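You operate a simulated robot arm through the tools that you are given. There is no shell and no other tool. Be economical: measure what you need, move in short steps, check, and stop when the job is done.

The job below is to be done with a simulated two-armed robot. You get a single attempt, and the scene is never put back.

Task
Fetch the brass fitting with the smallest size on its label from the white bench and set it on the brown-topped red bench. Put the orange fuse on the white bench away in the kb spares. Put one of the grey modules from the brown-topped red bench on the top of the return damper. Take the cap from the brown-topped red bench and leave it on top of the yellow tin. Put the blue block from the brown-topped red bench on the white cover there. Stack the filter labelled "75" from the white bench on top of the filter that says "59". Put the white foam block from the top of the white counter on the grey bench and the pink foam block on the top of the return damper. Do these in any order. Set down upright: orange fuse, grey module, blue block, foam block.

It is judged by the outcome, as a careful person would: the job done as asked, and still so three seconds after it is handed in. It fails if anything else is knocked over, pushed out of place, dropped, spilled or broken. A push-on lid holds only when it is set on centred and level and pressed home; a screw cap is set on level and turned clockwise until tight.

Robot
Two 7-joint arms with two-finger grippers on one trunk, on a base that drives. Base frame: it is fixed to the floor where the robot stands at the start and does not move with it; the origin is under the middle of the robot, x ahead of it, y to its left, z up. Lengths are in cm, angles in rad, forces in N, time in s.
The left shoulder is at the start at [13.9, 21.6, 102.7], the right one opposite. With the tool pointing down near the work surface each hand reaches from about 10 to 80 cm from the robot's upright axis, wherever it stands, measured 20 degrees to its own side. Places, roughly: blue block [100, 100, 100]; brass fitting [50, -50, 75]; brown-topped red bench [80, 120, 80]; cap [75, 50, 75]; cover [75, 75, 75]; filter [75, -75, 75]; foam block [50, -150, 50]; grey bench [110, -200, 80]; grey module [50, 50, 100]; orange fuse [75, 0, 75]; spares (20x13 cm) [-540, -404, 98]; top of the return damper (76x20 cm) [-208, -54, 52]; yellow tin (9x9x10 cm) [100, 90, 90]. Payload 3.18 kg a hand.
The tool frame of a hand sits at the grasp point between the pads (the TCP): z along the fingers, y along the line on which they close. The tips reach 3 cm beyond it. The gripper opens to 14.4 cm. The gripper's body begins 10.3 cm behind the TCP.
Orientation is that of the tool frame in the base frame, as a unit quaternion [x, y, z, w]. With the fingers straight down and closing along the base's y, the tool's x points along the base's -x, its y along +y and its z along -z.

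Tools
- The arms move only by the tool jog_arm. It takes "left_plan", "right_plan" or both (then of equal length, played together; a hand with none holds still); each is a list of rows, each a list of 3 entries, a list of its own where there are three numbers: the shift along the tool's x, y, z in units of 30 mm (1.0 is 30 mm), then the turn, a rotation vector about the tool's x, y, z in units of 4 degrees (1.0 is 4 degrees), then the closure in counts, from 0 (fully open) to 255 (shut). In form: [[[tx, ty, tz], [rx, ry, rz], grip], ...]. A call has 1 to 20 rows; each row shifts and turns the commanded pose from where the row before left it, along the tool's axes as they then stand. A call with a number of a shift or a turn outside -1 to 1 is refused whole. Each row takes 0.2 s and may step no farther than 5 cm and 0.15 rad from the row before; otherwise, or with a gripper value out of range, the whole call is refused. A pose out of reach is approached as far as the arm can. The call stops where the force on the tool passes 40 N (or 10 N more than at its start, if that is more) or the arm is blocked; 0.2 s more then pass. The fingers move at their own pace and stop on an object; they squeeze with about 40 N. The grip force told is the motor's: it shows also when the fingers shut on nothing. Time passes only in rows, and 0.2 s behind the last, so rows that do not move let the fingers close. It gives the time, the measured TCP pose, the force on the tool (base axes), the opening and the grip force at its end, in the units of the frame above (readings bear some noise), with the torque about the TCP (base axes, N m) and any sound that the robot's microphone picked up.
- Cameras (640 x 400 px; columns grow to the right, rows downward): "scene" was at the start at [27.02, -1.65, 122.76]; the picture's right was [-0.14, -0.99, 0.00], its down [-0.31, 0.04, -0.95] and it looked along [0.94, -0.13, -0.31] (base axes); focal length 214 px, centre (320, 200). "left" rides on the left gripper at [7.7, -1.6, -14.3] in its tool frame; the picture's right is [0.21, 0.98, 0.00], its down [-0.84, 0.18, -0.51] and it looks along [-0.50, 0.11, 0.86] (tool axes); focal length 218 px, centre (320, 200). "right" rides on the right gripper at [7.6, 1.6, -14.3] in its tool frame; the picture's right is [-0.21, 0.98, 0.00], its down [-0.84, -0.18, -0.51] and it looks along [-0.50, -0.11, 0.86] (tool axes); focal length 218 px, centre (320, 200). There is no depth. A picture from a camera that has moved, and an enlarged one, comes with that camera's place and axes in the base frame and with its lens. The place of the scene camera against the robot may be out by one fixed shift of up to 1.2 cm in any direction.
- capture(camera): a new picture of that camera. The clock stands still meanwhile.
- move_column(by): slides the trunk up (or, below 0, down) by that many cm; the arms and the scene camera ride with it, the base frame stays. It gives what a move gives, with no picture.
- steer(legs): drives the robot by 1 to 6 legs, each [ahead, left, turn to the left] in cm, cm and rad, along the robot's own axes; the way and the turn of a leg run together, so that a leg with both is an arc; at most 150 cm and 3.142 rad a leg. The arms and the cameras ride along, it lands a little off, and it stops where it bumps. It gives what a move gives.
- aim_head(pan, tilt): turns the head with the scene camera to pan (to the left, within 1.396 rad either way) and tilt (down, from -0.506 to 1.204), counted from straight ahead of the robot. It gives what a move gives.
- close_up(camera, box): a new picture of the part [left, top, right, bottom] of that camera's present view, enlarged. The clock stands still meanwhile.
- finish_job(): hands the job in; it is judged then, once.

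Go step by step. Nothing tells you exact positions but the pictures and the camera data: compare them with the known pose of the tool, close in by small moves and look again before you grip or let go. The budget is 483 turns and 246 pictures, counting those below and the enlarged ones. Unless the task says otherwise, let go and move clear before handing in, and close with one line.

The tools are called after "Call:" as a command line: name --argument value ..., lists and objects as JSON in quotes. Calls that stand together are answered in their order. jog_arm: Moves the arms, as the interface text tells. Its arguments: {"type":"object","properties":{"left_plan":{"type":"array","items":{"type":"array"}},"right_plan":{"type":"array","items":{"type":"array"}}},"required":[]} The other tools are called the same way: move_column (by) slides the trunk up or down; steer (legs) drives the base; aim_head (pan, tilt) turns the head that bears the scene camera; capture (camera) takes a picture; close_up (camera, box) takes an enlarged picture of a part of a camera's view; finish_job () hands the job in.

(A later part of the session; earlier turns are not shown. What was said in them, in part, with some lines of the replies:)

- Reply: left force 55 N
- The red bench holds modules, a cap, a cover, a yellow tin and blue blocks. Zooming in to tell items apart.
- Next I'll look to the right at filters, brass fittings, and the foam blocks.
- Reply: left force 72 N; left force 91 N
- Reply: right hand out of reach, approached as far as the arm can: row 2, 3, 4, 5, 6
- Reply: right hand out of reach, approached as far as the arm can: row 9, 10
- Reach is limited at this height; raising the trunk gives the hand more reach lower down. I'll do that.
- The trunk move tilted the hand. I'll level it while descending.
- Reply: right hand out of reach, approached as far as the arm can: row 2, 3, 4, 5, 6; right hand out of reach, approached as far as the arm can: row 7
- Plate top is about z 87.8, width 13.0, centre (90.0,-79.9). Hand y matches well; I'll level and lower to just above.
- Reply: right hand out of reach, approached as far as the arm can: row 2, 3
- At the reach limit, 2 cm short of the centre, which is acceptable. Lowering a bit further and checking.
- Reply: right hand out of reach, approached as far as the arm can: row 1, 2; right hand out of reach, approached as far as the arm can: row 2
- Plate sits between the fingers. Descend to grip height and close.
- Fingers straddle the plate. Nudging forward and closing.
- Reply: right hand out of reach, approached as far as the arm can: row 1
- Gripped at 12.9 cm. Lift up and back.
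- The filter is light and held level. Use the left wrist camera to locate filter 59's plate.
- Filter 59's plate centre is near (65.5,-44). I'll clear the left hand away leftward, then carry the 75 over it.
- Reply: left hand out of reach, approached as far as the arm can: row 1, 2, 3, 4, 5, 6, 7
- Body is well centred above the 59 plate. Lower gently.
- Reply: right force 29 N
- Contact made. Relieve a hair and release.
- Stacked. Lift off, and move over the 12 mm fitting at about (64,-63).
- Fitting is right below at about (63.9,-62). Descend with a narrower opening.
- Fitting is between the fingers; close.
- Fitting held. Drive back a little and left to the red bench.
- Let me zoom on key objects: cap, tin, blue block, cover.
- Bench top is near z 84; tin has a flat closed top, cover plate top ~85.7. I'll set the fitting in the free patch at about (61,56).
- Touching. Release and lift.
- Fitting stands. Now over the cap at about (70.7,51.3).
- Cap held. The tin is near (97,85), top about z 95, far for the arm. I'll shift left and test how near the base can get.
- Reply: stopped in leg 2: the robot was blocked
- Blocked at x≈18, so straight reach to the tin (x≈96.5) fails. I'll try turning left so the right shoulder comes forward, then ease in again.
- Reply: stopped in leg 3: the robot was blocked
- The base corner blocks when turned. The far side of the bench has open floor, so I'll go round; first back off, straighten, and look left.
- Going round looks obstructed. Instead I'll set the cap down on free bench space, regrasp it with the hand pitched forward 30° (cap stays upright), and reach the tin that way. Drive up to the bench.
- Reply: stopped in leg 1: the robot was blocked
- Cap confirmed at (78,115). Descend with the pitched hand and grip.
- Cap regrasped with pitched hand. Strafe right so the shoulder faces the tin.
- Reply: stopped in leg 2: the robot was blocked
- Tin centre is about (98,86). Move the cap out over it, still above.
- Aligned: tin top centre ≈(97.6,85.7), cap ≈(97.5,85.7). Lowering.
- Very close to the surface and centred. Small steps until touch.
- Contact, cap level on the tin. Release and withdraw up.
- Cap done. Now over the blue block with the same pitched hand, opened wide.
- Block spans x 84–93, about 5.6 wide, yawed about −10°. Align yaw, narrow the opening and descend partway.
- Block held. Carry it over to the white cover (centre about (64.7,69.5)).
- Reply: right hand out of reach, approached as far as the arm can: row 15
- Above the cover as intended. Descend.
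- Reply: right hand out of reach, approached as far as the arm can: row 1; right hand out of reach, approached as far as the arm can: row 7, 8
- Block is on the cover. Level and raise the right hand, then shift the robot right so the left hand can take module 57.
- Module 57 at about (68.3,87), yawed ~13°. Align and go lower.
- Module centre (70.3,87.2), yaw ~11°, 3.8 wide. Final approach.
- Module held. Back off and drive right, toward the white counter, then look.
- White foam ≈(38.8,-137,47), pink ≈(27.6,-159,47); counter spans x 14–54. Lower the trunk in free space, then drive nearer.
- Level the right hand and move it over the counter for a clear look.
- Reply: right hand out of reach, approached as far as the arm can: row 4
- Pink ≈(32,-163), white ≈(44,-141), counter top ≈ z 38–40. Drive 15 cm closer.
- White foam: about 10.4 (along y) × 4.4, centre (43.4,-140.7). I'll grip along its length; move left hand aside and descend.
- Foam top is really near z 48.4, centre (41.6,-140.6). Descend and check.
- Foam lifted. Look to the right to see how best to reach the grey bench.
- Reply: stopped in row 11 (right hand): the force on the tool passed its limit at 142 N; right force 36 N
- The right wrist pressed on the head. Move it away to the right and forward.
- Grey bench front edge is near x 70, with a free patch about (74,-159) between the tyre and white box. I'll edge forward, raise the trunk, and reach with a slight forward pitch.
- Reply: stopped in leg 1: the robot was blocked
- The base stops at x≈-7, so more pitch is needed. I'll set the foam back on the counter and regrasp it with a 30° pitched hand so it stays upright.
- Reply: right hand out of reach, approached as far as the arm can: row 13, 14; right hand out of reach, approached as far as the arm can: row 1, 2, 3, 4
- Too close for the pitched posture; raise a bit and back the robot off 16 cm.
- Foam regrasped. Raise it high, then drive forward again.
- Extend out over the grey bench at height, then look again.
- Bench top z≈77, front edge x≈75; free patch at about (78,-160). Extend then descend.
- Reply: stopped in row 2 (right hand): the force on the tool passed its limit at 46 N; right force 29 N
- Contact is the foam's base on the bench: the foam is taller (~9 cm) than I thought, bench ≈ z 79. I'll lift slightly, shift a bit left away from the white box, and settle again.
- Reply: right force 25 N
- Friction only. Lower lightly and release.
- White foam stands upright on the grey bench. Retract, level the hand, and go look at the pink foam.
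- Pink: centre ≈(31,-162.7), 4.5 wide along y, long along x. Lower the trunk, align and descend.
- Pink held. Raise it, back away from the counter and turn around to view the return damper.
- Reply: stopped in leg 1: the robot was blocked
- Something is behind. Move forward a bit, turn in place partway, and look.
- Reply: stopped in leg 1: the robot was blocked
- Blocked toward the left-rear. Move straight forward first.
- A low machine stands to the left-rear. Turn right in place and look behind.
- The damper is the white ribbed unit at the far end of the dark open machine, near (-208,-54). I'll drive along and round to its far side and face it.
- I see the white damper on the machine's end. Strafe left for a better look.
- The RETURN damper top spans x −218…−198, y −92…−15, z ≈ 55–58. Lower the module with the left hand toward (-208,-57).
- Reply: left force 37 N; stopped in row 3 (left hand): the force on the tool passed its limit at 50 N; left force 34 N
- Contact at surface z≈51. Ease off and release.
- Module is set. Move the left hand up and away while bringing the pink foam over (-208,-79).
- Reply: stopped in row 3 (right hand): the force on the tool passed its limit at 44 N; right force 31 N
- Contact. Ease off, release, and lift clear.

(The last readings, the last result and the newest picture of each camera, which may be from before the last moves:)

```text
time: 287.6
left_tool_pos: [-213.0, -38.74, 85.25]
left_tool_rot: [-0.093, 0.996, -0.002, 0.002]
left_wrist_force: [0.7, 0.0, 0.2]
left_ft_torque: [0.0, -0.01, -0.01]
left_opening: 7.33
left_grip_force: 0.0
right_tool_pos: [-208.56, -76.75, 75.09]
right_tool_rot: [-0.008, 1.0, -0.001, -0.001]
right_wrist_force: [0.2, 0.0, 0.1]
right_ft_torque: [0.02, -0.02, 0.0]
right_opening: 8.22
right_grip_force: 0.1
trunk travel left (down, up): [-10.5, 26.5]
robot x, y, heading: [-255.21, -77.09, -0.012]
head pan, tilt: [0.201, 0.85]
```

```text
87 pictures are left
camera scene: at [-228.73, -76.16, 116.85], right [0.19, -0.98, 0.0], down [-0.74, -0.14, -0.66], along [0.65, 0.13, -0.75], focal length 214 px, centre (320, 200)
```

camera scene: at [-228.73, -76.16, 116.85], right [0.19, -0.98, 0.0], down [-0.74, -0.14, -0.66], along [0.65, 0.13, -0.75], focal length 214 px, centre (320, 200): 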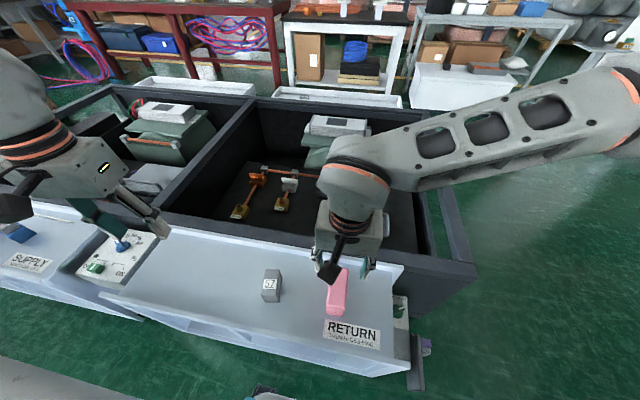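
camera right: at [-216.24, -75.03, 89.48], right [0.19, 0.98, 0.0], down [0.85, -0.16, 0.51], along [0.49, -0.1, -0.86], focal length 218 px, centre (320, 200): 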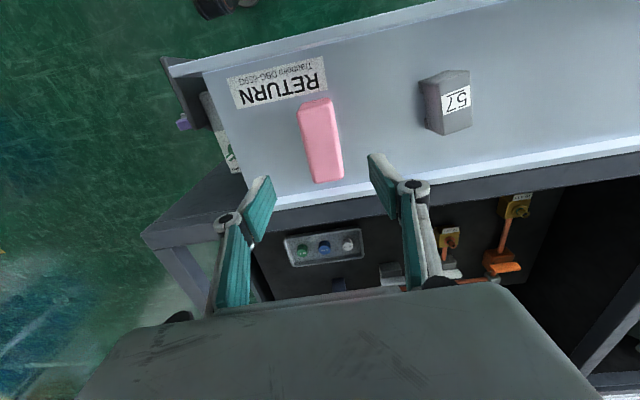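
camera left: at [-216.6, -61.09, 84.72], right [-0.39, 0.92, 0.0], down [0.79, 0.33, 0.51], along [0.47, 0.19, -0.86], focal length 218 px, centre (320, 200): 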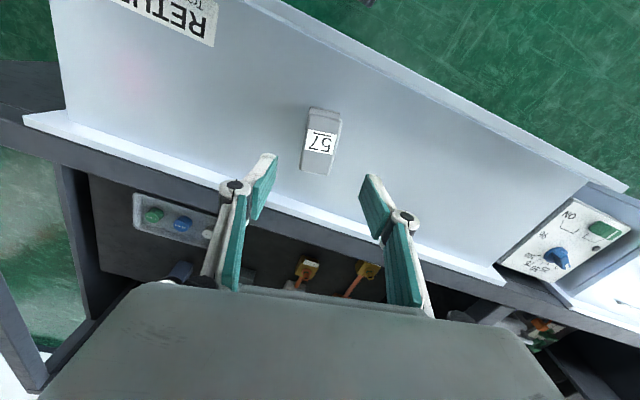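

Pink foam and module are on the damper. Raise the hands, then drive back to the white bench for the fuse.

Call:
jog_arm --left_plan '[[[0, 0, -1], [0, 0, 0], 0], [[0, 0, -1], [0, 0, 0], 0], [[0, 0, -1], [0, 0, 0], 0], [[0, 0, -1], [0, 0, 0], 0], [[0, 0, -1], [0, 0, 0], 0], [[0, 0, -1], [0, 0, 0], 0]]' --right_plan '[[[0, -0.5, -1], [0, 0, 0], 0], [[0, -0.5, -1], [0, 0, 0], 0], [[0, -1, -1], [0, 0, 0], 0], [[0, -1, -1], [0, 0, 0], 0], [[0, -1, -1], [0, 0, 0], 0], [[0, -1, -1], [0, 0, 0], 0]]'

Call:
steer --legs '[[-8, 0, 0.01], [0, -93, 0], [150, 0, 0], [93, 0, 0], [0, 148, 0]]'

Call:
aim_head --pan 0.0 --tilt 0.6

Call:
capture --camera "scene"

```text
time: 289.0
left_tool_pos: [-213.4, -39.49, 103.12]
left_tool_rot: [-0.093, 0.996, -0.001, 0.003]
left_wrist_force: [1.2, -0.6, 0.0]
left_ft_torque: [0.03, -0.02, 0.01]
left_opening: 14.42
left_grip_force: 0.0
left hand out of reach, approached as far as the arm can: row 6
right_tool_pos: [-208.39, -91.68, 93.01]
right_tool_rot: [-0.008, 1.0, -0.002, -0.001]
right_wrist_force: [0.5, 0.0, 0.2]
right_ft_torque: [0.05, -0.03, 0.0]
right_opening: 14.42
right_grip_force: 0.0
trunk travel left (down, up): [-10.5, 26.5]
robot x, y, heading: [-255.22, -77.62, -0.008]
head pan, tilt: [0.201, 0.85]
```

```text
time: 322.3
left_tool_pos: [24.85, 12.3, 102.86]
left_tool_rot: [-0.078, 0.997, -0.003, 0.002]
left_wrist_force: [-0.2, 0.4, 0.2]
left_ft_torque: [0.03, -0.04, -0.03]
left_opening: 14.42
left_grip_force: 0.0
right_tool_pos: [28.13, -39.94, 92.81]
right_tool_rot: [0.008, 1.0, -0.002, -0.003]
right_wrist_force: [0.3, 0.0, -1.2]
right_ft_torque: [0.01, 0.02, 0.0]
right_opening: 14.41
right_grip_force: 0.2
trunk travel left (down, up): [-10.5, 26.5]
robot x, y, heading: [-18.67, -24.3, -0.037]
head pan, tilt: [0.201, 0.85]
```

```text
time: 323.0
left_tool_pos: [24.82, 12.42, 102.93]
left_tool_rot: [-0.079, 0.997, -0.002, 0.001]
left_wrist_force: [-0.1, 0.0, 0.0]
left_ft_torque: [0.01, -0.01, 0.02]
left_opening: 14.4
left_grip_force: 0.1
right_tool_pos: [28.09, -39.89, 92.77]
right_tool_rot: [0.008, 1.0, -0.003, -0.002]
right_wrist_force: [0.1, 0.9, 1.5]
right_ft_torque: [0.04, 0.01, 0.01]
right_opening: 14.39
right_grip_force: 0.0
trunk travel left (down, up): [-10.5, 26.5]
robot x, y, heading: [-18.37, -24.03, -0.042]
head pan, tilt: [0.0, 0.6]
```

```text
86 pictures are left
camera scene: at [9.22, -25.65, 118.91], right [-0.04, -1.0, 0.0], down [-0.57, 0.02, -0.82], along [0.82, -0.03, -0.57], focal length 214 px, centre (320, 200)
```

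scene: 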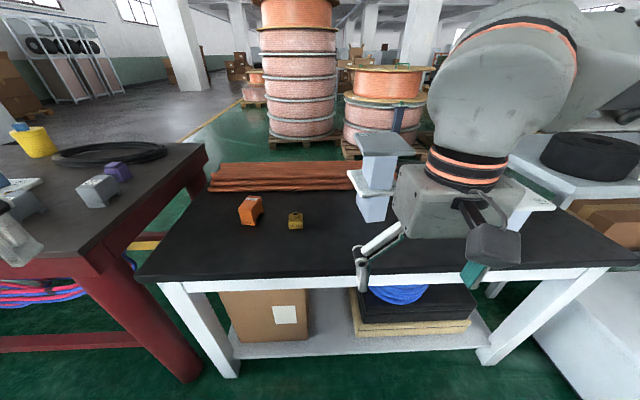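

Call:
steer --legs '[[0, 24, 0.04], [28, 0, 0]]'

Call:
capture --camera "right"

```text
time: 327.3
left_tool_pos: [52.15, 37.79, 102.86]
left_tool_rot: [-0.096, 0.995, -0.003, 0.003]
left_wrist_force: [0.2, -0.3, 0.0]
left_ft_torque: [0.0, 0.01, -0.01]
left_opening: 14.39
left_grip_force: 0.1
right_tool_pos: [57.3, -14.3, 92.8]
right_tool_rot: [-0.01, 1.0, -0.003, -0.002]
right_wrist_force: [0.5, 1.0, -1.1]
right_ft_torque: [0.0, 0.02, -0.03]
right_opening: 14.42
right_grip_force: 0.1
trunk travel left (down, up): [-10.5, 26.5]
robot x, y, heading: [10.12, -0.23, -0.004]
head pan, tilt: [0.0, 0.6]
```

```text
85 pictures are left
camera right: at [49.66, -12.77, 107.23], right [0.19, 0.98, -0.01], down [0.85, -0.16, 0.5], along [0.49, -0.1, -0.86], focal length 218 px, centre (320, 200)
```

right: 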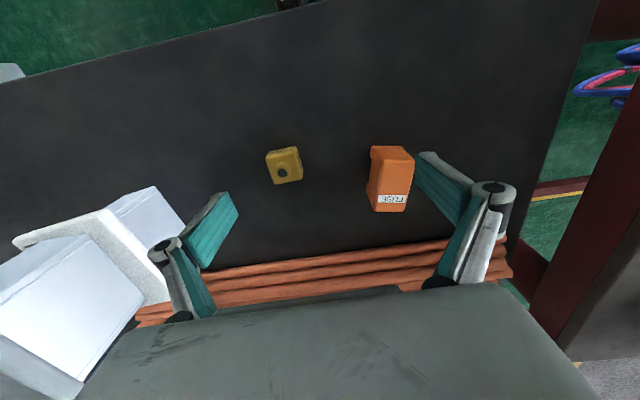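

Call:
close_up --camera "right" --box '[330, 130, 442, 220]'

Call:
close_up --camera "scene" --box '[150, 150, 350, 275]'

```text
4.44 times, centred on (386, 175) of right
camera zoom: at [49.66, -12.77, 107.23], right [0.19, 0.98, -0.01], down [0.85, -0.16, 0.5], along [0.49, -0.1, -0.86], focal length 970 px, centre (27, 311)
```

zoom: 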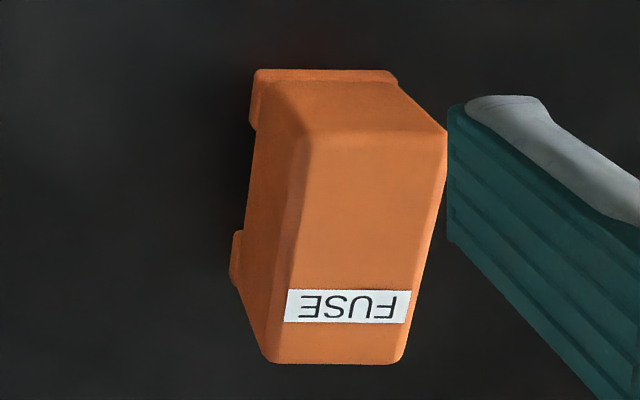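

```text
3.20 times, centred on (250, 212) of scene
camera zoom: at [37.89, -0.7, 118.91], right [-0.01, -1.0, 0.0], down [-0.57, 0.0, -0.82], along [0.82, 0.0, -0.57], focal length 686 px, centre (544, 160)
```

zoom: 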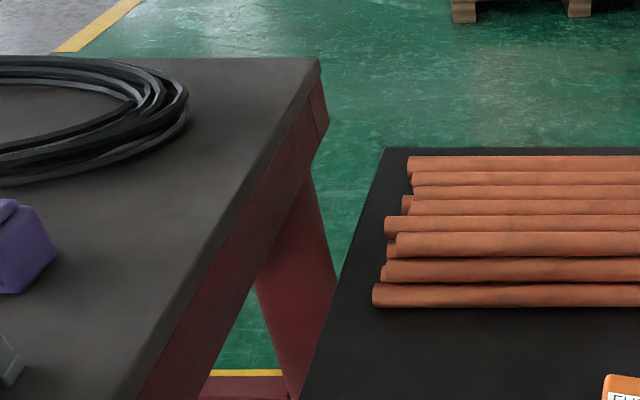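

Fuse: top centre (63.6,-6.1), 3.9 wide, yaw ≈ −9°, same shape as the modules. Align and descend.

Call:
jog_arm --right_plan '[[[-0.6, 0.9, 0], [0, 0, 0.8], 113], [[-0.7, 0.9, 0.2], [0, 0, 0.8], 113], [[-0.8, 0.7, 0.5], [0, 0, 0.8], 113], [[0, 0, 0.8], [0, 0, 0], 113], [[0, 0, 0.8], [0, 0, 0], 113]]'

Call:
capture --camera "right"

```text
time: 328.5
left_tool_pos: [52.08, 37.75, 102.76]
left_tool_rot: [-0.096, 0.995, -0.002, 0.001]
left_wrist_force: [0.1, 0.2, 0.1]
left_ft_torque: [-0.01, 0.0, 0.01]
left_opening: 14.42
left_grip_force: 0.1
right_tool_pos: [63.64, -7.11, 85.65]
right_tool_rot: [0.075, 0.997, -0.002, -0.003]
right_wrist_force: [-0.7, 0.4, 0.2]
right_ft_torque: [0.01, 0.01, 0.02]
right_opening: 8.01
right_grip_force: 0.0
trunk travel left (down, up): [-10.5, 26.5]
robot x, y, heading: [10.1, -0.31, -0.006]
head pan, tilt: [0.0, 0.6]
```

```text
82 pictures are left
camera right: at [56.51, -4.21, 100.17], right [0.35, 0.94, -0.01], down [0.81, -0.3, 0.5], along [0.47, -0.18, -0.86], focal length 218 px, centre (320, 200)
```

right: 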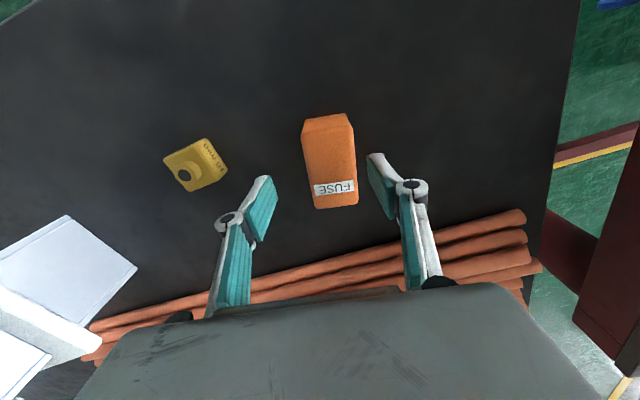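

Call:
jog_arm --right_plan '[[[0.05, 0.35, 0.3], [0, 0, 0], 113], [[0, 0, 0.9], [0, 0, 0], 113], [[0, 0, 0.75], [0, 0, 0], 113]]'

Call:
capture --camera "right"

```text
time: 329.3
left_tool_pos: [52.08, 37.65, 102.92]
left_tool_rot: [-0.096, 0.995, -0.002, 0.001]
left_wrist_force: [1.1, -0.7, 0.9]
left_ft_torque: [-0.05, -0.01, 0.0]
left_opening: 14.41
left_grip_force: 0.1
right_tool_pos: [63.67, -6.15, 80.07]
right_tool_rot: [0.073, 0.997, -0.003, -0.002]
right_wrist_force: [-0.2, 0.4, 0.0]
right_ft_torque: [-0.01, 0.01, -0.02]
right_opening: 8.01
right_grip_force: 0.1
trunk travel left (down, up): [-10.5, 26.5]
robot x, y, heading: [10.0, -0.1, 0.002]
head pan, tilt: [0.0, 0.6]
```

```text
81 pictures are left
camera right: at [56.52, -3.27, 94.48], right [0.35, 0.94, -0.01], down [0.81, -0.3, 0.51], along [0.47, -0.18, -0.86], focal length 218 px, centre (320, 200)
```

right: 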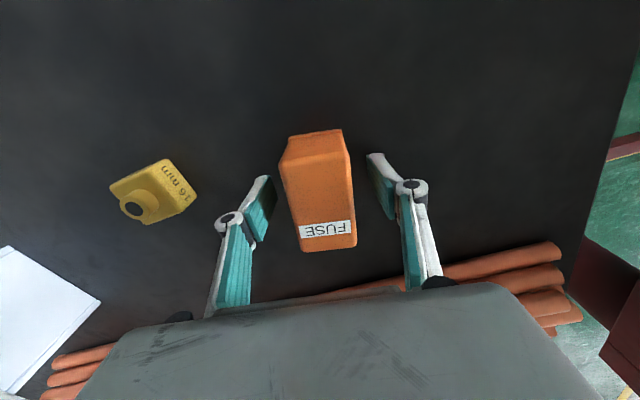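

Fuse centred between the fingers. Close and lift.

Call:
jog_arm --right_plan '[[[0, 0, 0.08], [0, 0, 0], 113], [[0, 0, 0], [0, 0, 0], 180], [[0, 0, 0], [0, 0, 0], 255], [[0, 0, 0], [0, 0, 0], 255], [[0, 0, -0.4], [0, 0, 0], 255], [[0, 0, -1], [0, 0, 0], 255], [[0, 0, -1], [0, 0, 0], 255], [[0, 0, -1], [0, 0, 0], 255], [[0.3, 0, -1], [0, 0, 0], 255], [[0.6, 0, -1], [0, 0, 0], 255], [[0.6, 0, -1], [0, 0, 0], 255], [[0.6, 0, -0.5], [0, 0, 0], 255]]'

Call:
capture --camera "right"

```text
time: 331.9
left_tool_pos: [52.03, 37.82, 102.94]
left_tool_rot: [-0.095, 0.995, -0.003, 0.002]
left_wrist_force: [-0.4, 0.2, -0.4]
left_ft_torque: [-0.03, -0.01, -0.01]
left_opening: 14.41
left_grip_force: 0.1
right_tool_pos: [57.45, -5.31, 100.43]
right_tool_rot: [0.074, 0.997, -0.003, -0.002]
right_wrist_force: [0.5, -0.2, -1.0]
right_ft_torque: [-0.01, -0.04, 0.0]
right_opening: 4.33
right_grip_force: 40.4
trunk travel left (down, up): [-10.5, 26.5]
robot x, y, heading: [10.07, -0.08, -0.008]
head pan, tilt: [0.0, 0.6]
```

```text
80 pictures are left
camera right: at [50.33, -2.43, 114.85], right [0.35, 0.94, -0.01], down [0.81, -0.3, 0.51], along [0.47, -0.18, -0.86], focal length 218 px, centre (320, 200)
```

right: 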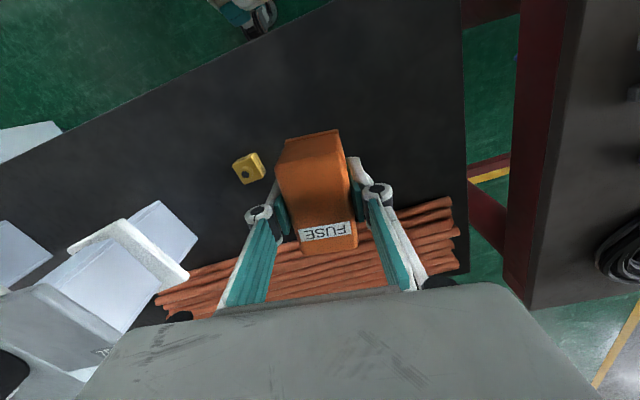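

Fuse held. Bring the right hand to the side a little, then drive toward the spares area.

Call:
jog_arm --right_plan '[[[0.3, -1, 0], [0, 0, 0], 255], [[0.3, -1, 0], [0, 0, 0], 255], [[0.3, -1, 0], [0, 0, 0], 255], [[0.3, -1, 0], [0, 0, 0], 255]]'

Call:
steer --legs '[[-32, -15, 0], [0, -150, 0], [0, 0, 3.14], [150, 0, 0], [150, 0, 0], [70, 0, 0]]'

Call:
aim_head --pan 0.3 --tilt 0.35

Call:
capture --camera "scene"

```text
time: 332.9
left_tool_pos: [52.05, 37.77, 102.98]
left_tool_rot: [-0.096, 0.995, -0.001, 0.001]
left_wrist_force: [0.0, 0.3, -0.4]
left_ft_torque: [0.03, -0.01, 0.01]
left_opening: 14.39
left_grip_force: 0.0
right_tool_pos: [52.23, -16.5, 100.41]
right_tool_rot: [0.074, 0.997, -0.002, -0.001]
right_wrist_force: [-0.5, 0.2, -1.3]
right_ft_torque: [0.0, 0.02, -0.04]
right_opening: 4.33
right_grip_force: 39.7
trunk travel left (down, up): [-10.5, 26.5]
robot x, y, heading: [9.91, -0.27, -0.005]
head pan, tilt: [0.0, 0.6]
```

```text
time: 373.1
left_tool_pos: [-440.53, -189.36, 102.9]
left_tool_rot: [0.996, 0.084, -0.002, -0.003]
left_wrist_force: [-0.3, 0.5, -1.4]
left_ft_torque: [0.0, -0.04, -0.02]
left_opening: 14.42
left_grip_force: 0.0
right_tool_pos: [-439.4, -135.15, 100.33]
right_tool_rot: [0.996, -0.085, 0.002, -0.002]
right_wrist_force: [-0.1, -0.7, -1.7]
right_ft_torque: [0.02, -0.02, 0.01]
right_opening: 4.33
right_grip_force: 39.5
trunk travel left (down, up): [-10.5, 26.5]
robot x, y, heading: [-397.32, -152.31, 3.115]
head pan, tilt: [0.0, 0.6]
```

```text
time: 373.9
left_tool_pos: [-440.42, -189.46, 102.89]
left_tool_rot: [0.996, 0.085, -0.002, -0.003]
left_wrist_force: [0.2, 0.5, -0.7]
left_ft_torque: [-0.01, 0.0, 0.02]
left_opening: 14.4
left_grip_force: 0.0
right_tool_pos: [-439.3, -135.28, 100.36]
right_tool_rot: [0.996, -0.086, 0.002, -0.003]
right_wrist_force: [-0.3, -0.1, -1.1]
right_ft_torque: [0.01, -0.02, 0.04]
right_opening: 4.32
right_grip_force: 40.2
trunk travel left (down, up): [-10.5, 26.5]
robot x, y, heading: [-397.68, -152.49, 3.115]
head pan, tilt: [0.3, 0.351]
```

```text
79 pictures are left
camera scene: at [-426.32, -154.7, 121.18], right [-0.27, 0.96, 0.0], down [0.33, 0.09, -0.94], along [-0.9, -0.25, -0.34], focal length 214 px, centre (320, 200)
```

scene: 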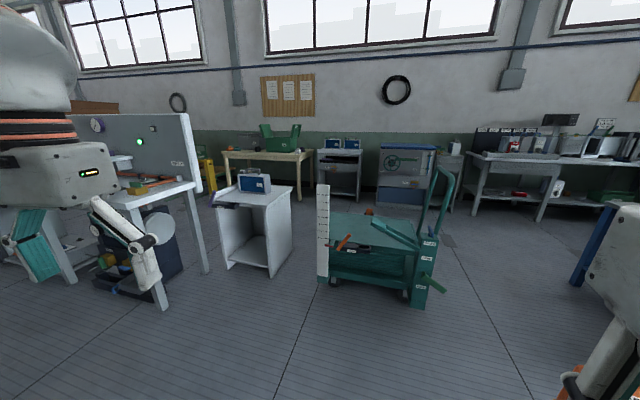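

The bench with a pegboard at left extends toward the spares location. Strafe left along it.

Call:
steer --legs '[[0, 125, 0.026]]'

Call:
aim_head --pan 0.5 --tilt 0.4

Call:
capture --camera "scene"

```text
time: 385.2
left_tool_pos: [-442.01, -317.16, 102.87]
left_tool_rot: [0.995, 0.095, -0.002, -0.003]
left_wrist_force: [-0.5, 0.0, 1.0]
left_ft_torque: [0.03, -0.04, -0.02]
left_opening: 14.39
left_grip_force: 0.0
right_tool_pos: [-442.02, -262.9, 100.41]
right_tool_rot: [0.997, -0.075, 0.002, -0.003]
right_wrist_force: [-0.3, 0.7, -1.7]
right_ft_torque: [0.01, -0.01, 0.01]
right_opening: 4.31
right_grip_force: 40.0
trunk travel left (down, up): [-10.5, 26.5]
robot x, y, heading: [-399.89, -279.32, 3.131]
head pan, tilt: [0.3, 0.351]
```

```text
time: 386.0
left_tool_pos: [-441.89, -317.16, 102.79]
left_tool_rot: [0.995, 0.095, -0.002, -0.003]
left_wrist_force: [0.4, 0.2, 0.3]
left_ft_torque: [0.01, 0.0, -0.01]
left_opening: 14.4
left_grip_force: 0.0
right_tool_pos: [-441.95, -262.91, 100.26]
right_tool_rot: [0.997, -0.076, 0.003, -0.002]
right_wrist_force: [0.6, 0.4, -0.9]
right_ft_torque: [0.02, 0.02, -0.01]
right_opening: 4.33
right_grip_force: 39.8
trunk travel left (down, up): [-10.5, 26.5]
robot x, y, heading: [-399.87, -279.13, 3.134]
head pan, tilt: [0.499, 0.4]
```

```text
78 pictures are left
camera scene: at [-427.81, -283.76, 120.74], right [-0.47, 0.88, 0.0], down [0.34, 0.18, -0.92], along [-0.81, -0.43, -0.39], focal length 214 px, centre (320, 200)
```

scene: 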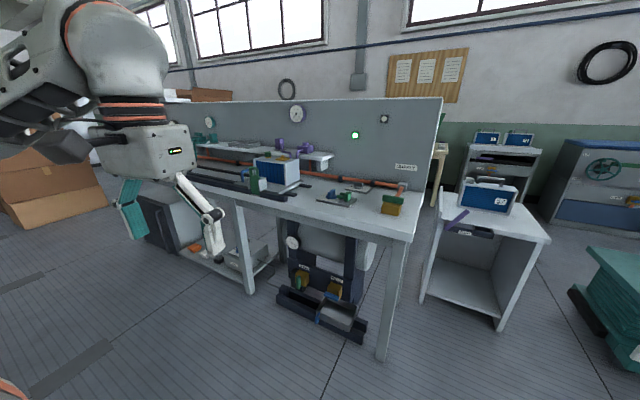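

Call:
close_up --camera "scene" --box '[160, 90, 448, 270]'

Call:
capture --camera "left"

```text
2.22 times, centred on (304, 180) of scene
camera zoom: at [-427.81, -283.76, 120.74], right [-0.47, 0.88, 0.0], down [0.34, 0.18, -0.92], along [-0.81, -0.43, -0.39], focal length 477 px, centre (356, 244)
```

zoom: 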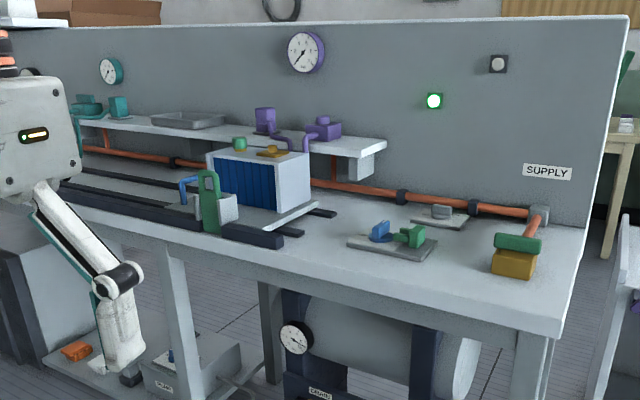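

```text
76 pictures are left
camera left: at [-434.63, -314.22, 117.11], right [0.39, -0.92, -0.01], down [-0.79, -0.34, 0.51], along [-0.47, -0.19, -0.86], focal length 218 px, centre (320, 200)
```

left: 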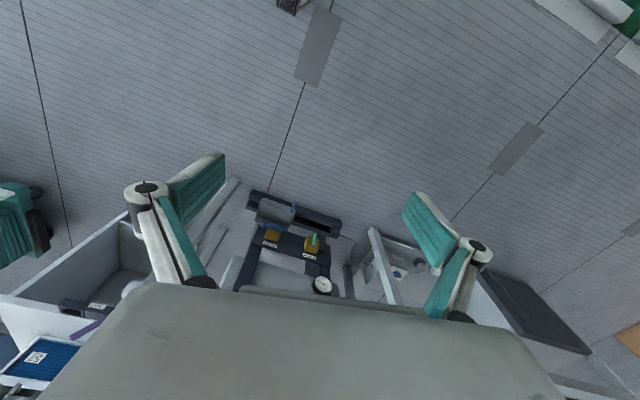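

The grey tray on the shelf at about (-538,-401,98) is the spares tray. Strafe further left and look closely.

Call:
steer --legs '[[0, 135, 0.01]]'

Call:
aim_head --pan -0.1 --tilt 0.35

Call:
capture --camera "scene"

Call:
close_up --camera "scene" --box '[200, 140, 440, 290]'

```text
time: 398.0
left_tool_pos: [-442.74, -452.12, 102.96]
left_tool_rot: [0.995, 0.096, -0.002, -0.003]
left_wrist_force: [-0.4, 0.5, -0.7]
left_ft_torque: [0.0, -0.03, -0.01]
left_opening: 14.41
left_grip_force: 0.0
right_tool_pos: [-442.85, -397.93, 100.34]
right_tool_rot: [0.997, -0.073, 0.002, -0.001]
right_wrist_force: [0.8, -0.7, -1.9]
right_ft_torque: [0.01, 0.01, 0.0]
right_opening: 4.3
right_grip_force: 40.1
trunk travel left (down, up): [-10.5, 26.5]
robot x, y, heading: [-400.92, -413.95, 3.142]
head pan, tilt: [0.499, 0.4]
```

```text
time: 399.0
left_tool_pos: [-442.7, -452.12, 102.82]
left_tool_rot: [0.995, 0.096, -0.003, -0.002]
left_wrist_force: [-0.7, 0.5, -0.6]
left_ft_torque: [-0.01, 0.02, -0.01]
left_opening: 14.42
left_grip_force: 0.1
right_tool_pos: [-442.88, -397.96, 100.33]
right_tool_rot: [0.997, -0.073, 0.002, -0.002]
right_wrist_force: [-0.5, -0.4, -2.3]
right_ft_torque: [-0.01, -0.01, 0.0]
right_opening: 4.31
right_grip_force: 39.5
trunk travel left (down, up): [-10.5, 26.5]
robot x, y, heading: [-400.7, -414.26, 3.132]
head pan, tilt: [-0.099, 0.351]
```

```text
75 pictures are left
camera scene: at [-429.74, -413.34, 121.19], right [0.1, 0.99, 0.0], down [0.34, -0.04, -0.94], along [-0.93, 0.1, -0.34], focal length 214 px, centre (320, 200)
```

scene: 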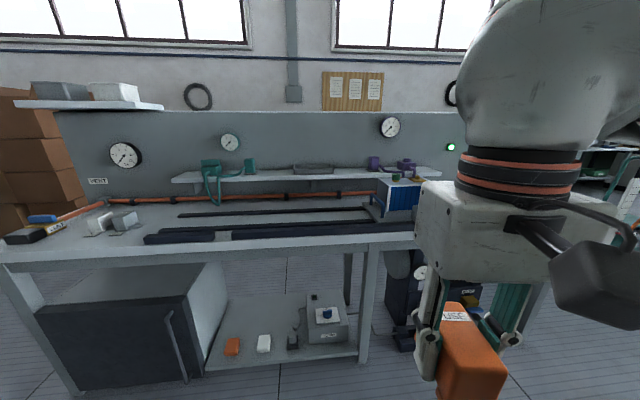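

```text
2.67 times, centred on (320, 215) of scene
camera zoom: at [-429.74, -413.34, 121.19], right [0.1, 0.99, 0.0], down [0.34, -0.04, -0.94], along [-0.93, 0.1, -0.34], focal length 572 px, centre (320, 160)
```

zoom: 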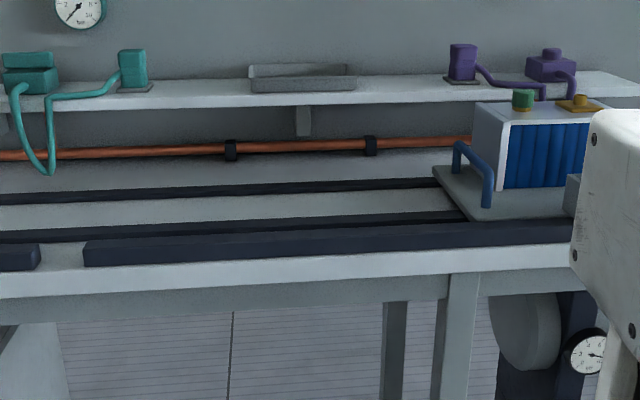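

Tray confirmed at about (-540,-405,98). Raise the trunk well above, move closer, and measure the bench edge.

Call:
move_column --by 22

Call:
steer --legs '[[40, 0, 0.0]]'

Call:
capture --camera "right"

Call:
aim_head --pan 0.0 --tilt 0.7

Call:
capture --camera "scene"

```text
time: 401.3
left_tool_pos: [-442.79, -452.07, 124.76]
left_tool_rot: [0.995, 0.096, -0.001, -0.002]
left_wrist_force: [-0.5, 0.5, -0.4]
left_ft_torque: [-0.01, 0.01, 0.0]
left_opening: 14.43
left_grip_force: 0.1
right_tool_pos: [-442.78, -397.78, 122.17]
right_tool_rot: [0.997, -0.073, 0.003, -0.003]
right_wrist_force: [0.1, -0.1, -0.5]
right_ft_torque: [0.02, 0.01, 0.02]
right_opening: 4.33
right_grip_force: 39.6
trunk travel left (down, up): [-32.5, 4.5]
robot x, y, heading: [-400.55, -413.88, 3.135]
head pan, tilt: [-0.099, 0.351]
```

```text
time: 403.8
left_tool_pos: [-483.03, -451.36, 124.96]
left_tool_rot: [0.996, 0.092, -0.002, -0.002]
left_wrist_force: [0.5, 0.4, 0.3]
left_ft_torque: [0.0, -0.04, -0.02]
left_opening: 14.41
left_grip_force: 0.2
right_tool_pos: [-482.72, -397.12, 122.31]
right_tool_rot: [0.997, -0.078, 0.002, -0.003]
right_wrist_force: [-0.5, 0.3, -2.2]
right_ft_torque: [0.02, -0.02, 0.0]
right_opening: 4.32
right_grip_force: 39.7
trunk travel left (down, up): [-32.5, 4.5]
robot x, y, heading: [-440.82, -413.55, 3.125]
head pan, tilt: [-0.099, 0.351]
```

```text
73 pictures are left
camera right: at [-475.42, -399.92, 136.78], right [-0.36, -0.93, -0.01], down [-0.81, 0.31, 0.5], along [-0.47, 0.19, -0.86], focal length 218 px, centre (320, 200)
```

right: 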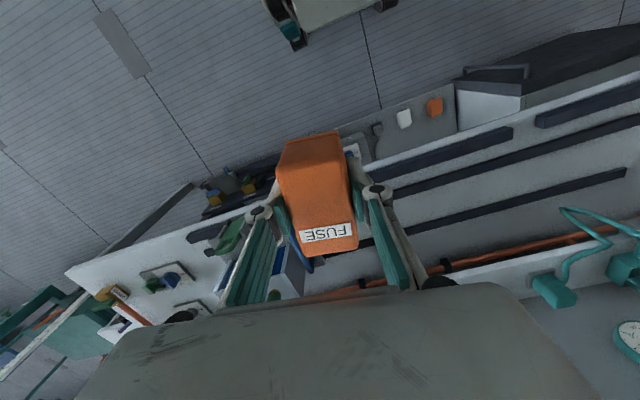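

```text
time: 404.6
left_tool_pos: [-482.87, -451.37, 124.88]
left_tool_rot: [0.996, 0.092, -0.002, -0.003]
left_wrist_force: [-0.4, -0.3, 0.2]
left_ft_torque: [-0.02, -0.01, 0.0]
left_opening: 14.41
left_grip_force: 0.0
right_tool_pos: [-482.58, -397.09, 122.41]
right_tool_rot: [0.997, -0.077, 0.002, -0.003]
right_wrist_force: [-0.3, -0.4, -0.4]
right_ft_torque: [0.0, 0.02, 0.05]
right_opening: 4.31
right_grip_force: 40.0
trunk travel left (down, up): [-32.5, 4.5]
robot x, y, heading: [-440.68, -413.44, 3.127]
head pan, tilt: [0.0, 0.7]
```

```text
72 pictures are left
camera scene: at [-453.57, -413.84, 141.94], right [0.01, 1.0, 0.0], down [0.64, -0.01, -0.77], along [-0.77, 0.01, -0.64], focal length 214 px, centre (320, 200)
```

scene: 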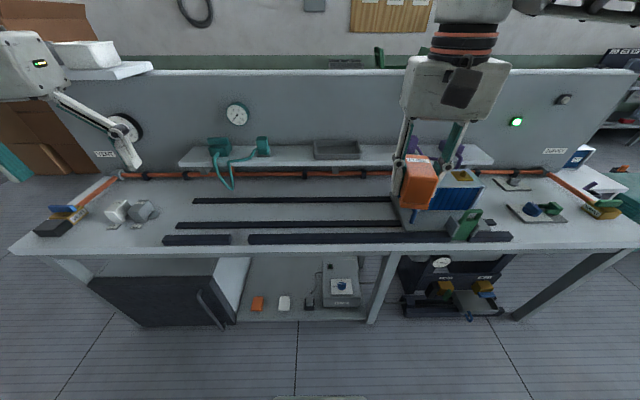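

Bench top z≈75, edge x≈-503, so I can get close enough to place straight down. Tuck the left hand back and drive in.

Call:
jog_arm --left_plan '[[[1, 0, 0], [0, 0, 0], 0], [[1, 0, 0], [0, 0, 0], 0], [[1, 0, 0], [0, 0, 0], 0], [[1, 0, 0], [0, 0, 0], 0]]'

Call:
steer --legs '[[32, 0, 0.01]]'

Call:
capture --camera "right"

Call:
capture --camera "scene"

```text
time: 405.6
left_tool_pos: [-471.14, -449.15, 124.87]
left_tool_rot: [0.996, 0.093, -0.002, -0.002]
left_wrist_force: [0.0, -0.2, -1.3]
left_ft_torque: [0.01, 0.02, 0.0]
left_opening: 14.39
left_grip_force: 0.0
right_tool_pos: [-482.49, -397.16, 122.42]
right_tool_rot: [0.997, -0.078, 0.002, -0.001]
right_wrist_force: [0.0, -0.8, -1.0]
right_ft_torque: [0.01, -0.01, -0.01]
right_opening: 4.31
right_grip_force: 40.2
trunk travel left (down, up): [-32.5, 4.5]
robot x, y, heading: [-440.32, -413.48, 3.127]
head pan, tilt: [0.0, 0.7]
```

```text
time: 407.8
left_tool_pos: [-502.29, -449.32, 124.84]
left_tool_rot: [0.995, 0.099, -0.002, -0.002]
left_wrist_force: [-0.5, 0.0, -0.6]
left_ft_torque: [0.02, -0.04, 0.01]
left_opening: 14.39
left_grip_force: 0.1
right_tool_pos: [-514.37, -397.54, 122.39]
right_tool_rot: [0.997, -0.071, 0.002, -0.003]
right_wrist_force: [0.5, 0.3, -1.1]
right_ft_torque: [0.01, -0.04, 0.01]
right_opening: 4.32
right_grip_force: 40.5
trunk travel left (down, up): [-32.5, 4.5]
robot x, y, heading: [-472.13, -413.6, -3.141]
head pan, tilt: [0.0, 0.7]
```

```text
71 pictures are left
camera right: at [-507.24, -400.23, 136.78], right [-0.34, -0.94, -0.01], down [-0.81, 0.29, 0.5], along [-0.47, 0.18, -0.86], focal length 218 px, centre (320, 200)
```

right: 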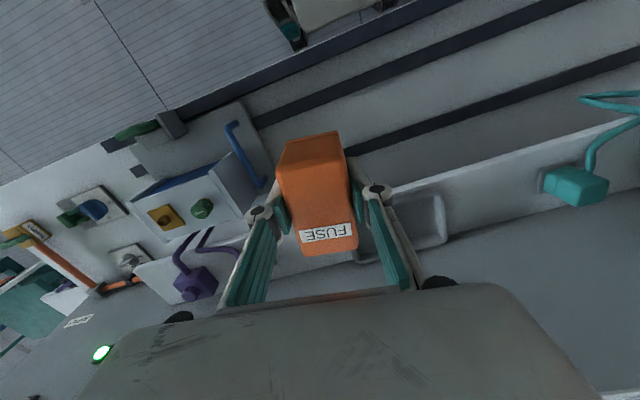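

```text
70 pictures are left
camera scene: at [-485.27, -413.82, 141.92], right [0.0, 1.0, 0.0], down [0.64, 0.0, -0.76], along [-0.76, 0.0, -0.64], focal length 214 px, centre (320, 200)
```

scene: 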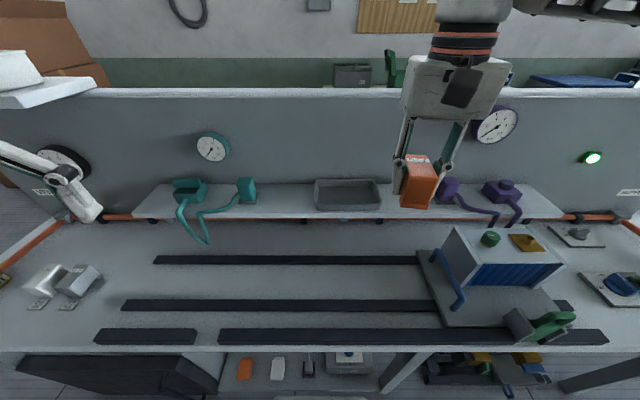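

Call:
close_up --camera "scene" --box '[290, 160, 410, 235]'

Call:
close_up --camera "right" --box '[320, 160, 480, 290]'

```text
5.33 times, centred on (350, 198) of scene
camera zoom: at [-485.27, -413.82, 141.92], right [0.0, 1.0, 0.0], down [0.64, 0.0, -0.76], along [-0.76, 0.0, -0.64], focal length 1144 px, centre (160, 213)
```

zoom: 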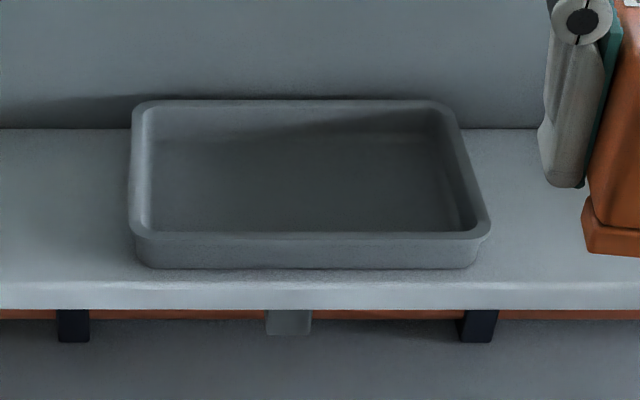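

```text
3.08 times, centred on (400, 225) of right
camera zoom: at [-507.24, -400.23, 136.78], right [-0.34, -0.94, -0.01], down [-0.81, 0.29, 0.5], along [-0.47, 0.18, -0.86], focal length 672 px, centre (74, 123)
```

zoom: 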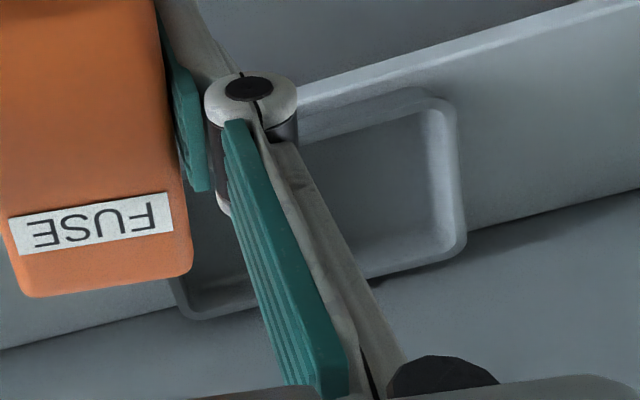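

Tray: x −545…−532, y −415…−396, rim z≈101, empty. Move the fuse over its centre while descending to z≈110.

Call:
jog_arm --right_plan '[[[-0.5, 0.41, 0.6], [0, 0, 0], 255], [[-0.7, 0.41, 0.6], [0, 0, 0], 255], [[-0.84, 0.41, 0.6], [0, 0, 0], 255], [[-0.84, 0.41, 0.6], [0, 0, 0], 255], [[-0.84, 0.41, 0.6], [0, 0, 0], 255], [[-0.84, 0.41, 0.4], [0, 0, 0], 255], [[-0.84, 0.41, 0.3], [0, 0, 0], 255], [[-0.84, 0.41, 0.2], [0, 0, 0], 255], [[-0.84, 0.41, 0.2], [0, 0, 0], 255], [[-0.5, 0, 0], [0, 0, 0], 255]]'

Call:
close_up --camera "scene" --box '[240, 110, 460, 248]'

Call:
capture --camera "right"

```text
time: 410.0
left_tool_pos: [-502.36, -449.42, 124.76]
left_tool_rot: [0.995, 0.099, -0.002, -0.001]
left_wrist_force: [0.4, 0.6, 0.2]
left_ft_torque: [0.01, 0.0, 0.03]
left_opening: 14.38
left_grip_force: 0.0
right_tool_pos: [-538.44, -405.14, 109.94]
right_tool_rot: [0.998, -0.07, 0.002, -0.002]
right_wrist_force: [-0.1, 0.3, -1.6]
right_ft_torque: [0.0, 0.0, -0.03]
right_opening: 4.34
right_grip_force: 40.0
trunk travel left (down, up): [-32.5, 4.5]
robot x, y, heading: [-471.91, -413.27, -3.141]
head pan, tilt: [0.0, 0.7]
```

```text
2.90 times, centred on (350, 179) of scene
camera zoom: at [-485.2, -413.78, 141.93], right [0.0, 1.0, 0.0], down [0.64, 0.0, -0.76], along [-0.76, 0.0, -0.64], focal length 622 px, centre (233, 261)
```

zoom: 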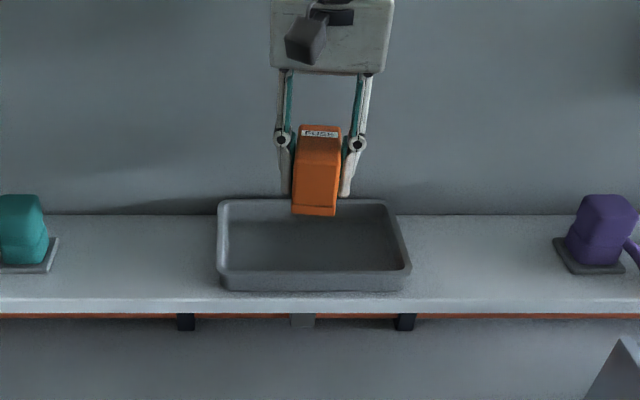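

```text
66 pictures are left
camera right: at [-531.2, -407.84, 124.43], right [-0.34, -0.94, -0.01], down [-0.81, 0.29, 0.51], along [-0.47, 0.18, -0.86], focal length 218 px, centre (320, 200)
```

right: 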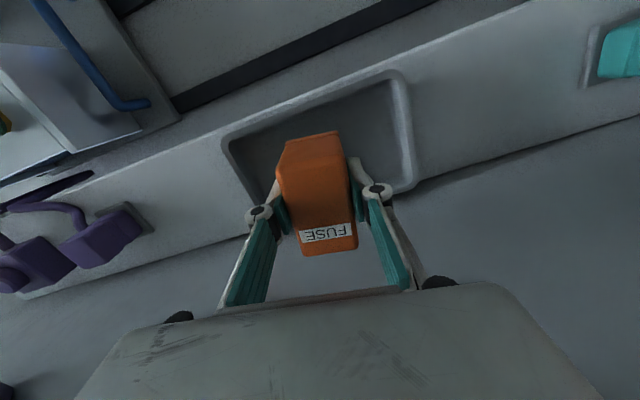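

Call:
jog_arm --right_plan '[[[-0.4, 0, 0.5], [0, 0, 0], 255], [[0, 0, 0.8], [0, 0, 0], 255], [[0, 0, 0.7], [0, 0, 0], 255]]'

Call:
close_up --camera "scene" --box '[290, 140, 410, 215]'

```text
time: 410.8
left_tool_pos: [-502.35, -449.34, 124.82]
left_tool_rot: [0.995, 0.099, -0.002, -0.003]
left_wrist_force: [-0.1, -1.0, 0.8]
left_ft_torque: [0.0, 0.0, -0.01]
left_opening: 14.37
left_grip_force: 0.0
right_tool_pos: [-539.59, -405.11, 103.98]
right_tool_rot: [0.997, -0.071, 0.003, -0.003]
right_wrist_force: [-0.1, -0.8, -1.6]
right_ft_torque: [-0.01, -0.02, -0.02]
right_opening: 4.29
right_grip_force: 40.5
trunk travel left (down, up): [-32.5, 4.5]
robot x, y, heading: [-472.56, -413.42, -3.144]
head pan, tilt: [0.0, 0.7]
```

```text
5.33 times, centred on (350, 178) of scene
camera zoom: at [-485.26, -413.83, 141.92], right [0.0, 1.0, 0.0], down [0.64, 0.0, -0.76], along [-0.76, 0.0, -0.64], focal length 1144 px, centre (160, 320)
```

zoom: 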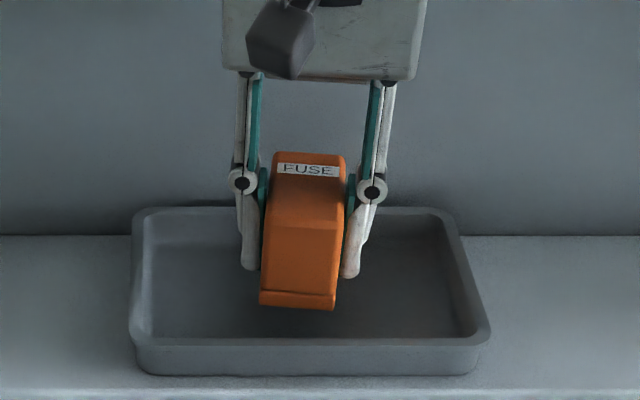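

Right inside the tray. Lower in small steps.

Call:
jog_arm --right_plan '[[[0, 0, 0.2], [0, 0, 0], 255], [[0, 0, 0.12], [0, 0, 0], 255]]'

```text
time: 411.4
left_tool_pos: [-502.22, -449.28, 124.68]
left_tool_rot: [0.995, 0.099, -0.002, -0.002]
left_wrist_force: [-0.4, 0.3, 0.4]
left_ft_torque: [0.0, 0.0, -0.02]
left_opening: 14.38
left_grip_force: 0.1
right_tool_pos: [-539.67, -404.99, 102.95]
right_tool_rot: [0.997, -0.071, 0.002, -0.003]
right_wrist_force: [0.0, 0.4, -0.5]
right_ft_torque: [0.01, 0.0, -0.02]
right_opening: 4.32
right_grip_force: 40.1
trunk travel left (down, up): [-32.5, 4.5]
robot x, y, heading: [-472.31, -413.37, -3.14]
head pan, tilt: [0.0, 0.7]
```

Call:
jog_arm --right_plan '[[[0, 0, 0.12], [0, 0, 0], 255], [[0, 0, 0.08], [0, 0, 0], 255]]'

```text
time: 412.0
left_tool_pos: [-502.36, -449.4, 124.9]
left_tool_rot: [0.995, 0.099, -0.003, -0.002]
left_wrist_force: [-0.4, -0.2, 0.6]
left_ft_torque: [0.02, 0.0, -0.01]
left_opening: 14.41
left_grip_force: 0.3
right_tool_pos: [-539.54, -405.02, 102.42]
right_tool_rot: [0.997, -0.071, 0.002, -0.003]
right_wrist_force: [0.2, 0.2, -1.6]
right_ft_torque: [-0.01, 0.0, -0.01]
right_opening: 4.33
right_grip_force: 40.0
trunk travel left (down, up): [-32.5, 4.5]
robot x, y, heading: [-472.31, -413.32, -3.142]
head pan, tilt: [0.0, 0.7]
```

Call:
jog_arm --right_plan '[[[0, 0, 0.1], [0, 0, 0], 255], [[0, 0, 0.06], [0, 0, 0], 255]]'

Call:
close_up --camera "scene" --box '[290, 140, 410, 215]'

```text
time: 412.6
left_tool_pos: [-502.38, -449.37, 124.82]
left_tool_rot: [0.995, 0.099, -0.001, -0.002]
left_wrist_force: [-0.3, 0.2, 0.0]
left_ft_torque: [-0.01, 0.03, 0.01]
left_opening: 14.39
left_grip_force: 0.0
right_tool_pos: [-539.58, -405.06, 101.83]
right_tool_rot: [0.998, -0.07, 0.002, -0.003]
right_wrist_force: [0.3, -0.1, -0.4]
right_ft_torque: [0.01, -0.02, 0.01]
right_opening: 4.33
right_grip_force: 40.9
trunk travel left (down, up): [-32.5, 4.5]
robot x, y, heading: [-472.16, -413.81, -3.14]
head pan, tilt: [0.0, 0.7]
```

```text
5.33 times, centred on (350, 178) of scene
camera zoom: at [-485.21, -413.82, 141.93], right [0.0, 1.0, 0.0], down [0.64, 0.0, -0.76], along [-0.76, 0.0, -0.64], focal length 1144 px, centre (160, 320)
```

zoom: 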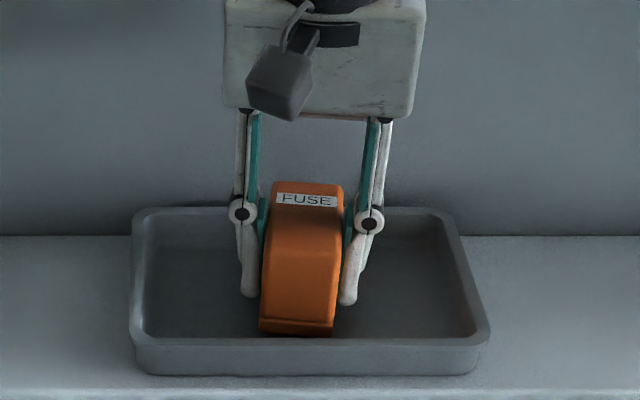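

Call:
jog_arm --right_plan '[[[0, 0, 0.08], [0, 0, 0], 255], [[0, 0, 0.06], [0, 0, 0], 255]]'

```text
time: 413.2
left_tool_pos: [-502.26, -449.37, 124.83]
left_tool_rot: [0.995, 0.099, -0.002, -0.003]
left_wrist_force: [0.2, 0.8, 0.5]
left_ft_torque: [0.04, 0.02, -0.01]
left_opening: 14.4
left_grip_force: 0.1
right_tool_pos: [-539.54, -405.04, 101.49]
right_tool_rot: [0.998, -0.07, 0.002, -0.002]
right_wrist_force: [0.0, -0.1, -1.5]
right_ft_torque: [0.03, -0.04, -0.03]
right_opening: 4.32
right_grip_force: 39.9
trunk travel left (down, up): [-32.5, 4.5]
robot x, y, heading: [-472.3, -413.23, -3.143]
head pan, tilt: [0.0, 0.7]
```

Call:
jog_arm --right_plan '[[[0, 0, 0.08], [0, 0, 0], 255], [[0, 0, 0.06], [0, 0, 0], 255]]'

```text
time: 413.8
left_tool_pos: [-502.15, -449.31, 124.94]
left_tool_rot: [0.995, 0.099, -0.003, -0.002]
left_wrist_force: [-0.1, -0.4, -0.6]
left_ft_torque: [-0.02, 0.02, 0.0]
left_opening: 14.39
left_grip_force: 0.2
right_tool_pos: [-539.68, -404.99, 101.3]
right_tool_rot: [0.997, -0.072, -0.001, -0.002]
right_wrist_force: [-2.5, 0.0, 17.0]
right_ft_torque: [-0.21, -0.31, 0.01]
right_opening: 4.32
right_grip_force: 40.5
trunk travel left (down, up): [-32.5, 4.5]
robot x, y, heading: [-472.42, -413.73, -3.142]
head pan, tilt: [0.0, 0.7]
```

Contact with the tray floor. Release and lift straight up.

Call:
jog_arm --right_plan '[[[0, 0, -0.03], [0, 0, 0], 255], [[0, 0, 0], [0, 0, 0], 160], [[0, 0, 0], [0, 0, 0], 130], [[0, 0, -0.4], [0, 0, 0], 130], [[0, 0, -1], [0, 0, 0], 130], [[0.3, 0, -1], [0, 0, 0], 130], [[0.8, 0, -0.6], [0, 0, 0], 130], [[0.8, 0, -0.4], [0, 0, 0], 130], [[0.8, 0, -0.4], [0, 0, 0], 130]]'

Call:
close_up --camera "scene" --box '[290, 140, 410, 215]'

```text
time: 415.8
left_tool_pos: [-502.29, -449.33, 124.8]
left_tool_rot: [0.995, 0.1, -0.002, -0.002]
left_wrist_force: [1.0, 0.4, -0.8]
left_ft_torque: [-0.01, 0.04, 0.0]
left_opening: 14.39
left_grip_force: 0.1
right_tool_pos: [-531.68, -406.19, 112.56]
right_tool_rot: [0.997, -0.072, 0.002, -0.003]
right_wrist_force: [0.3, -0.2, 0.8]
right_ft_torque: [-0.01, 0.0, 0.02]
right_opening: 7.06
right_grip_force: 0.1
trunk travel left (down, up): [-32.5, 4.5]
robot x, y, heading: [-472.25, -413.92, -3.142]
head pan, tilt: [0.0, 0.7]
```

```text
5.33 times, centred on (350, 178) of scene
camera zoom: at [-485.1, -413.79, 141.94], right [0.0, 1.0, 0.0], down [0.64, 0.0, -0.77], along [-0.77, 0.0, -0.64], focal length 1144 px, centre (160, 320)
```

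zoom: 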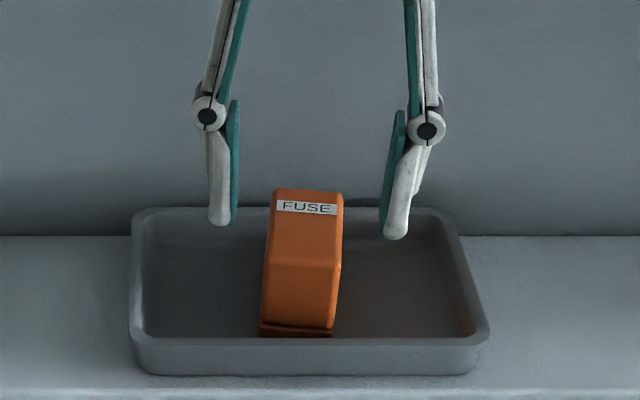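

Fuse stands in the tray. Raise the hand and back off before handing in.

Call:
jog_arm --right_plan '[[[0.8, 0, -0.5], [0, 0, 0], 130], [[0.8, 0, -0.5], [0, 0, 0], 130], [[0.8, 0, -0.5], [0, 0, 0], 130]]'

Call:
steer --legs '[[-40, 0, 0]]'

Call:
capture --camera "scene"

```text
time: 416.6
left_tool_pos: [-502.15, -449.39, 124.84]
left_tool_rot: [0.995, 0.099, -0.003, -0.002]
left_wrist_force: [0.3, 0.6, 0.8]
left_ft_torque: [0.03, 0.01, 0.04]
left_opening: 14.41
left_grip_force: 0.1
right_tool_pos: [-524.55, -407.24, 117.12]
right_tool_rot: [0.998, -0.07, 0.002, -0.003]
right_wrist_force: [0.3, -0.4, 0.6]
right_ft_torque: [0.0, 0.02, -0.01]
right_opening: 7.07
right_grip_force: 0.0
trunk travel left (down, up): [-32.5, 4.5]
robot x, y, heading: [-472.08, -413.97, -3.138]
head pan, tilt: [0.0, 0.7]
```

```text
time: 419.1
left_tool_pos: [-462.27, -449.31, 124.82]
left_tool_rot: [0.995, 0.097, -0.001, -0.002]
left_wrist_force: [0.5, 0.1, -0.9]
left_ft_torque: [-0.02, 0.03, 0.01]
left_opening: 14.41
left_grip_force: 0.0
right_tool_pos: [-484.55, -407.02, 117.05]
right_tool_rot: [0.997, -0.072, 0.001, -0.002]
right_wrist_force: [1.0, -0.5, 1.0]
right_ft_torque: [0.0, 0.04, 0.0]
right_opening: 7.07
right_grip_force: 0.0
trunk travel left (down, up): [-32.5, 4.5]
robot x, y, heading: [-431.95, -413.72, 3.14]
head pan, tilt: [0.0, 0.7]
```

```text
62 pictures are left
camera scene: at [-445.07, -413.81, 141.94], right [0.0, 1.0, 0.0], down [0.64, 0.0, -0.77], along [-0.77, 0.0, -0.64], focal length 214 px, centre (320, 200)
```

scene: 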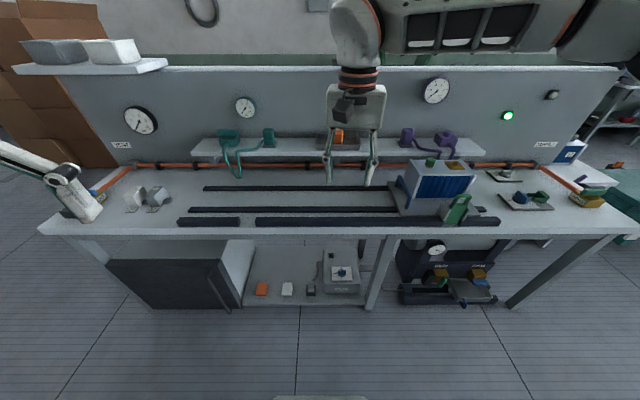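

Everything looks in place, and both hands are clear and empty, so I'm handing the job in.

Call:
finish_job

```text
The job is handed in.
```

All eight moves are done and the job is handed in; I watched each item settle at its own spot but did not go back for a final look at every bench.
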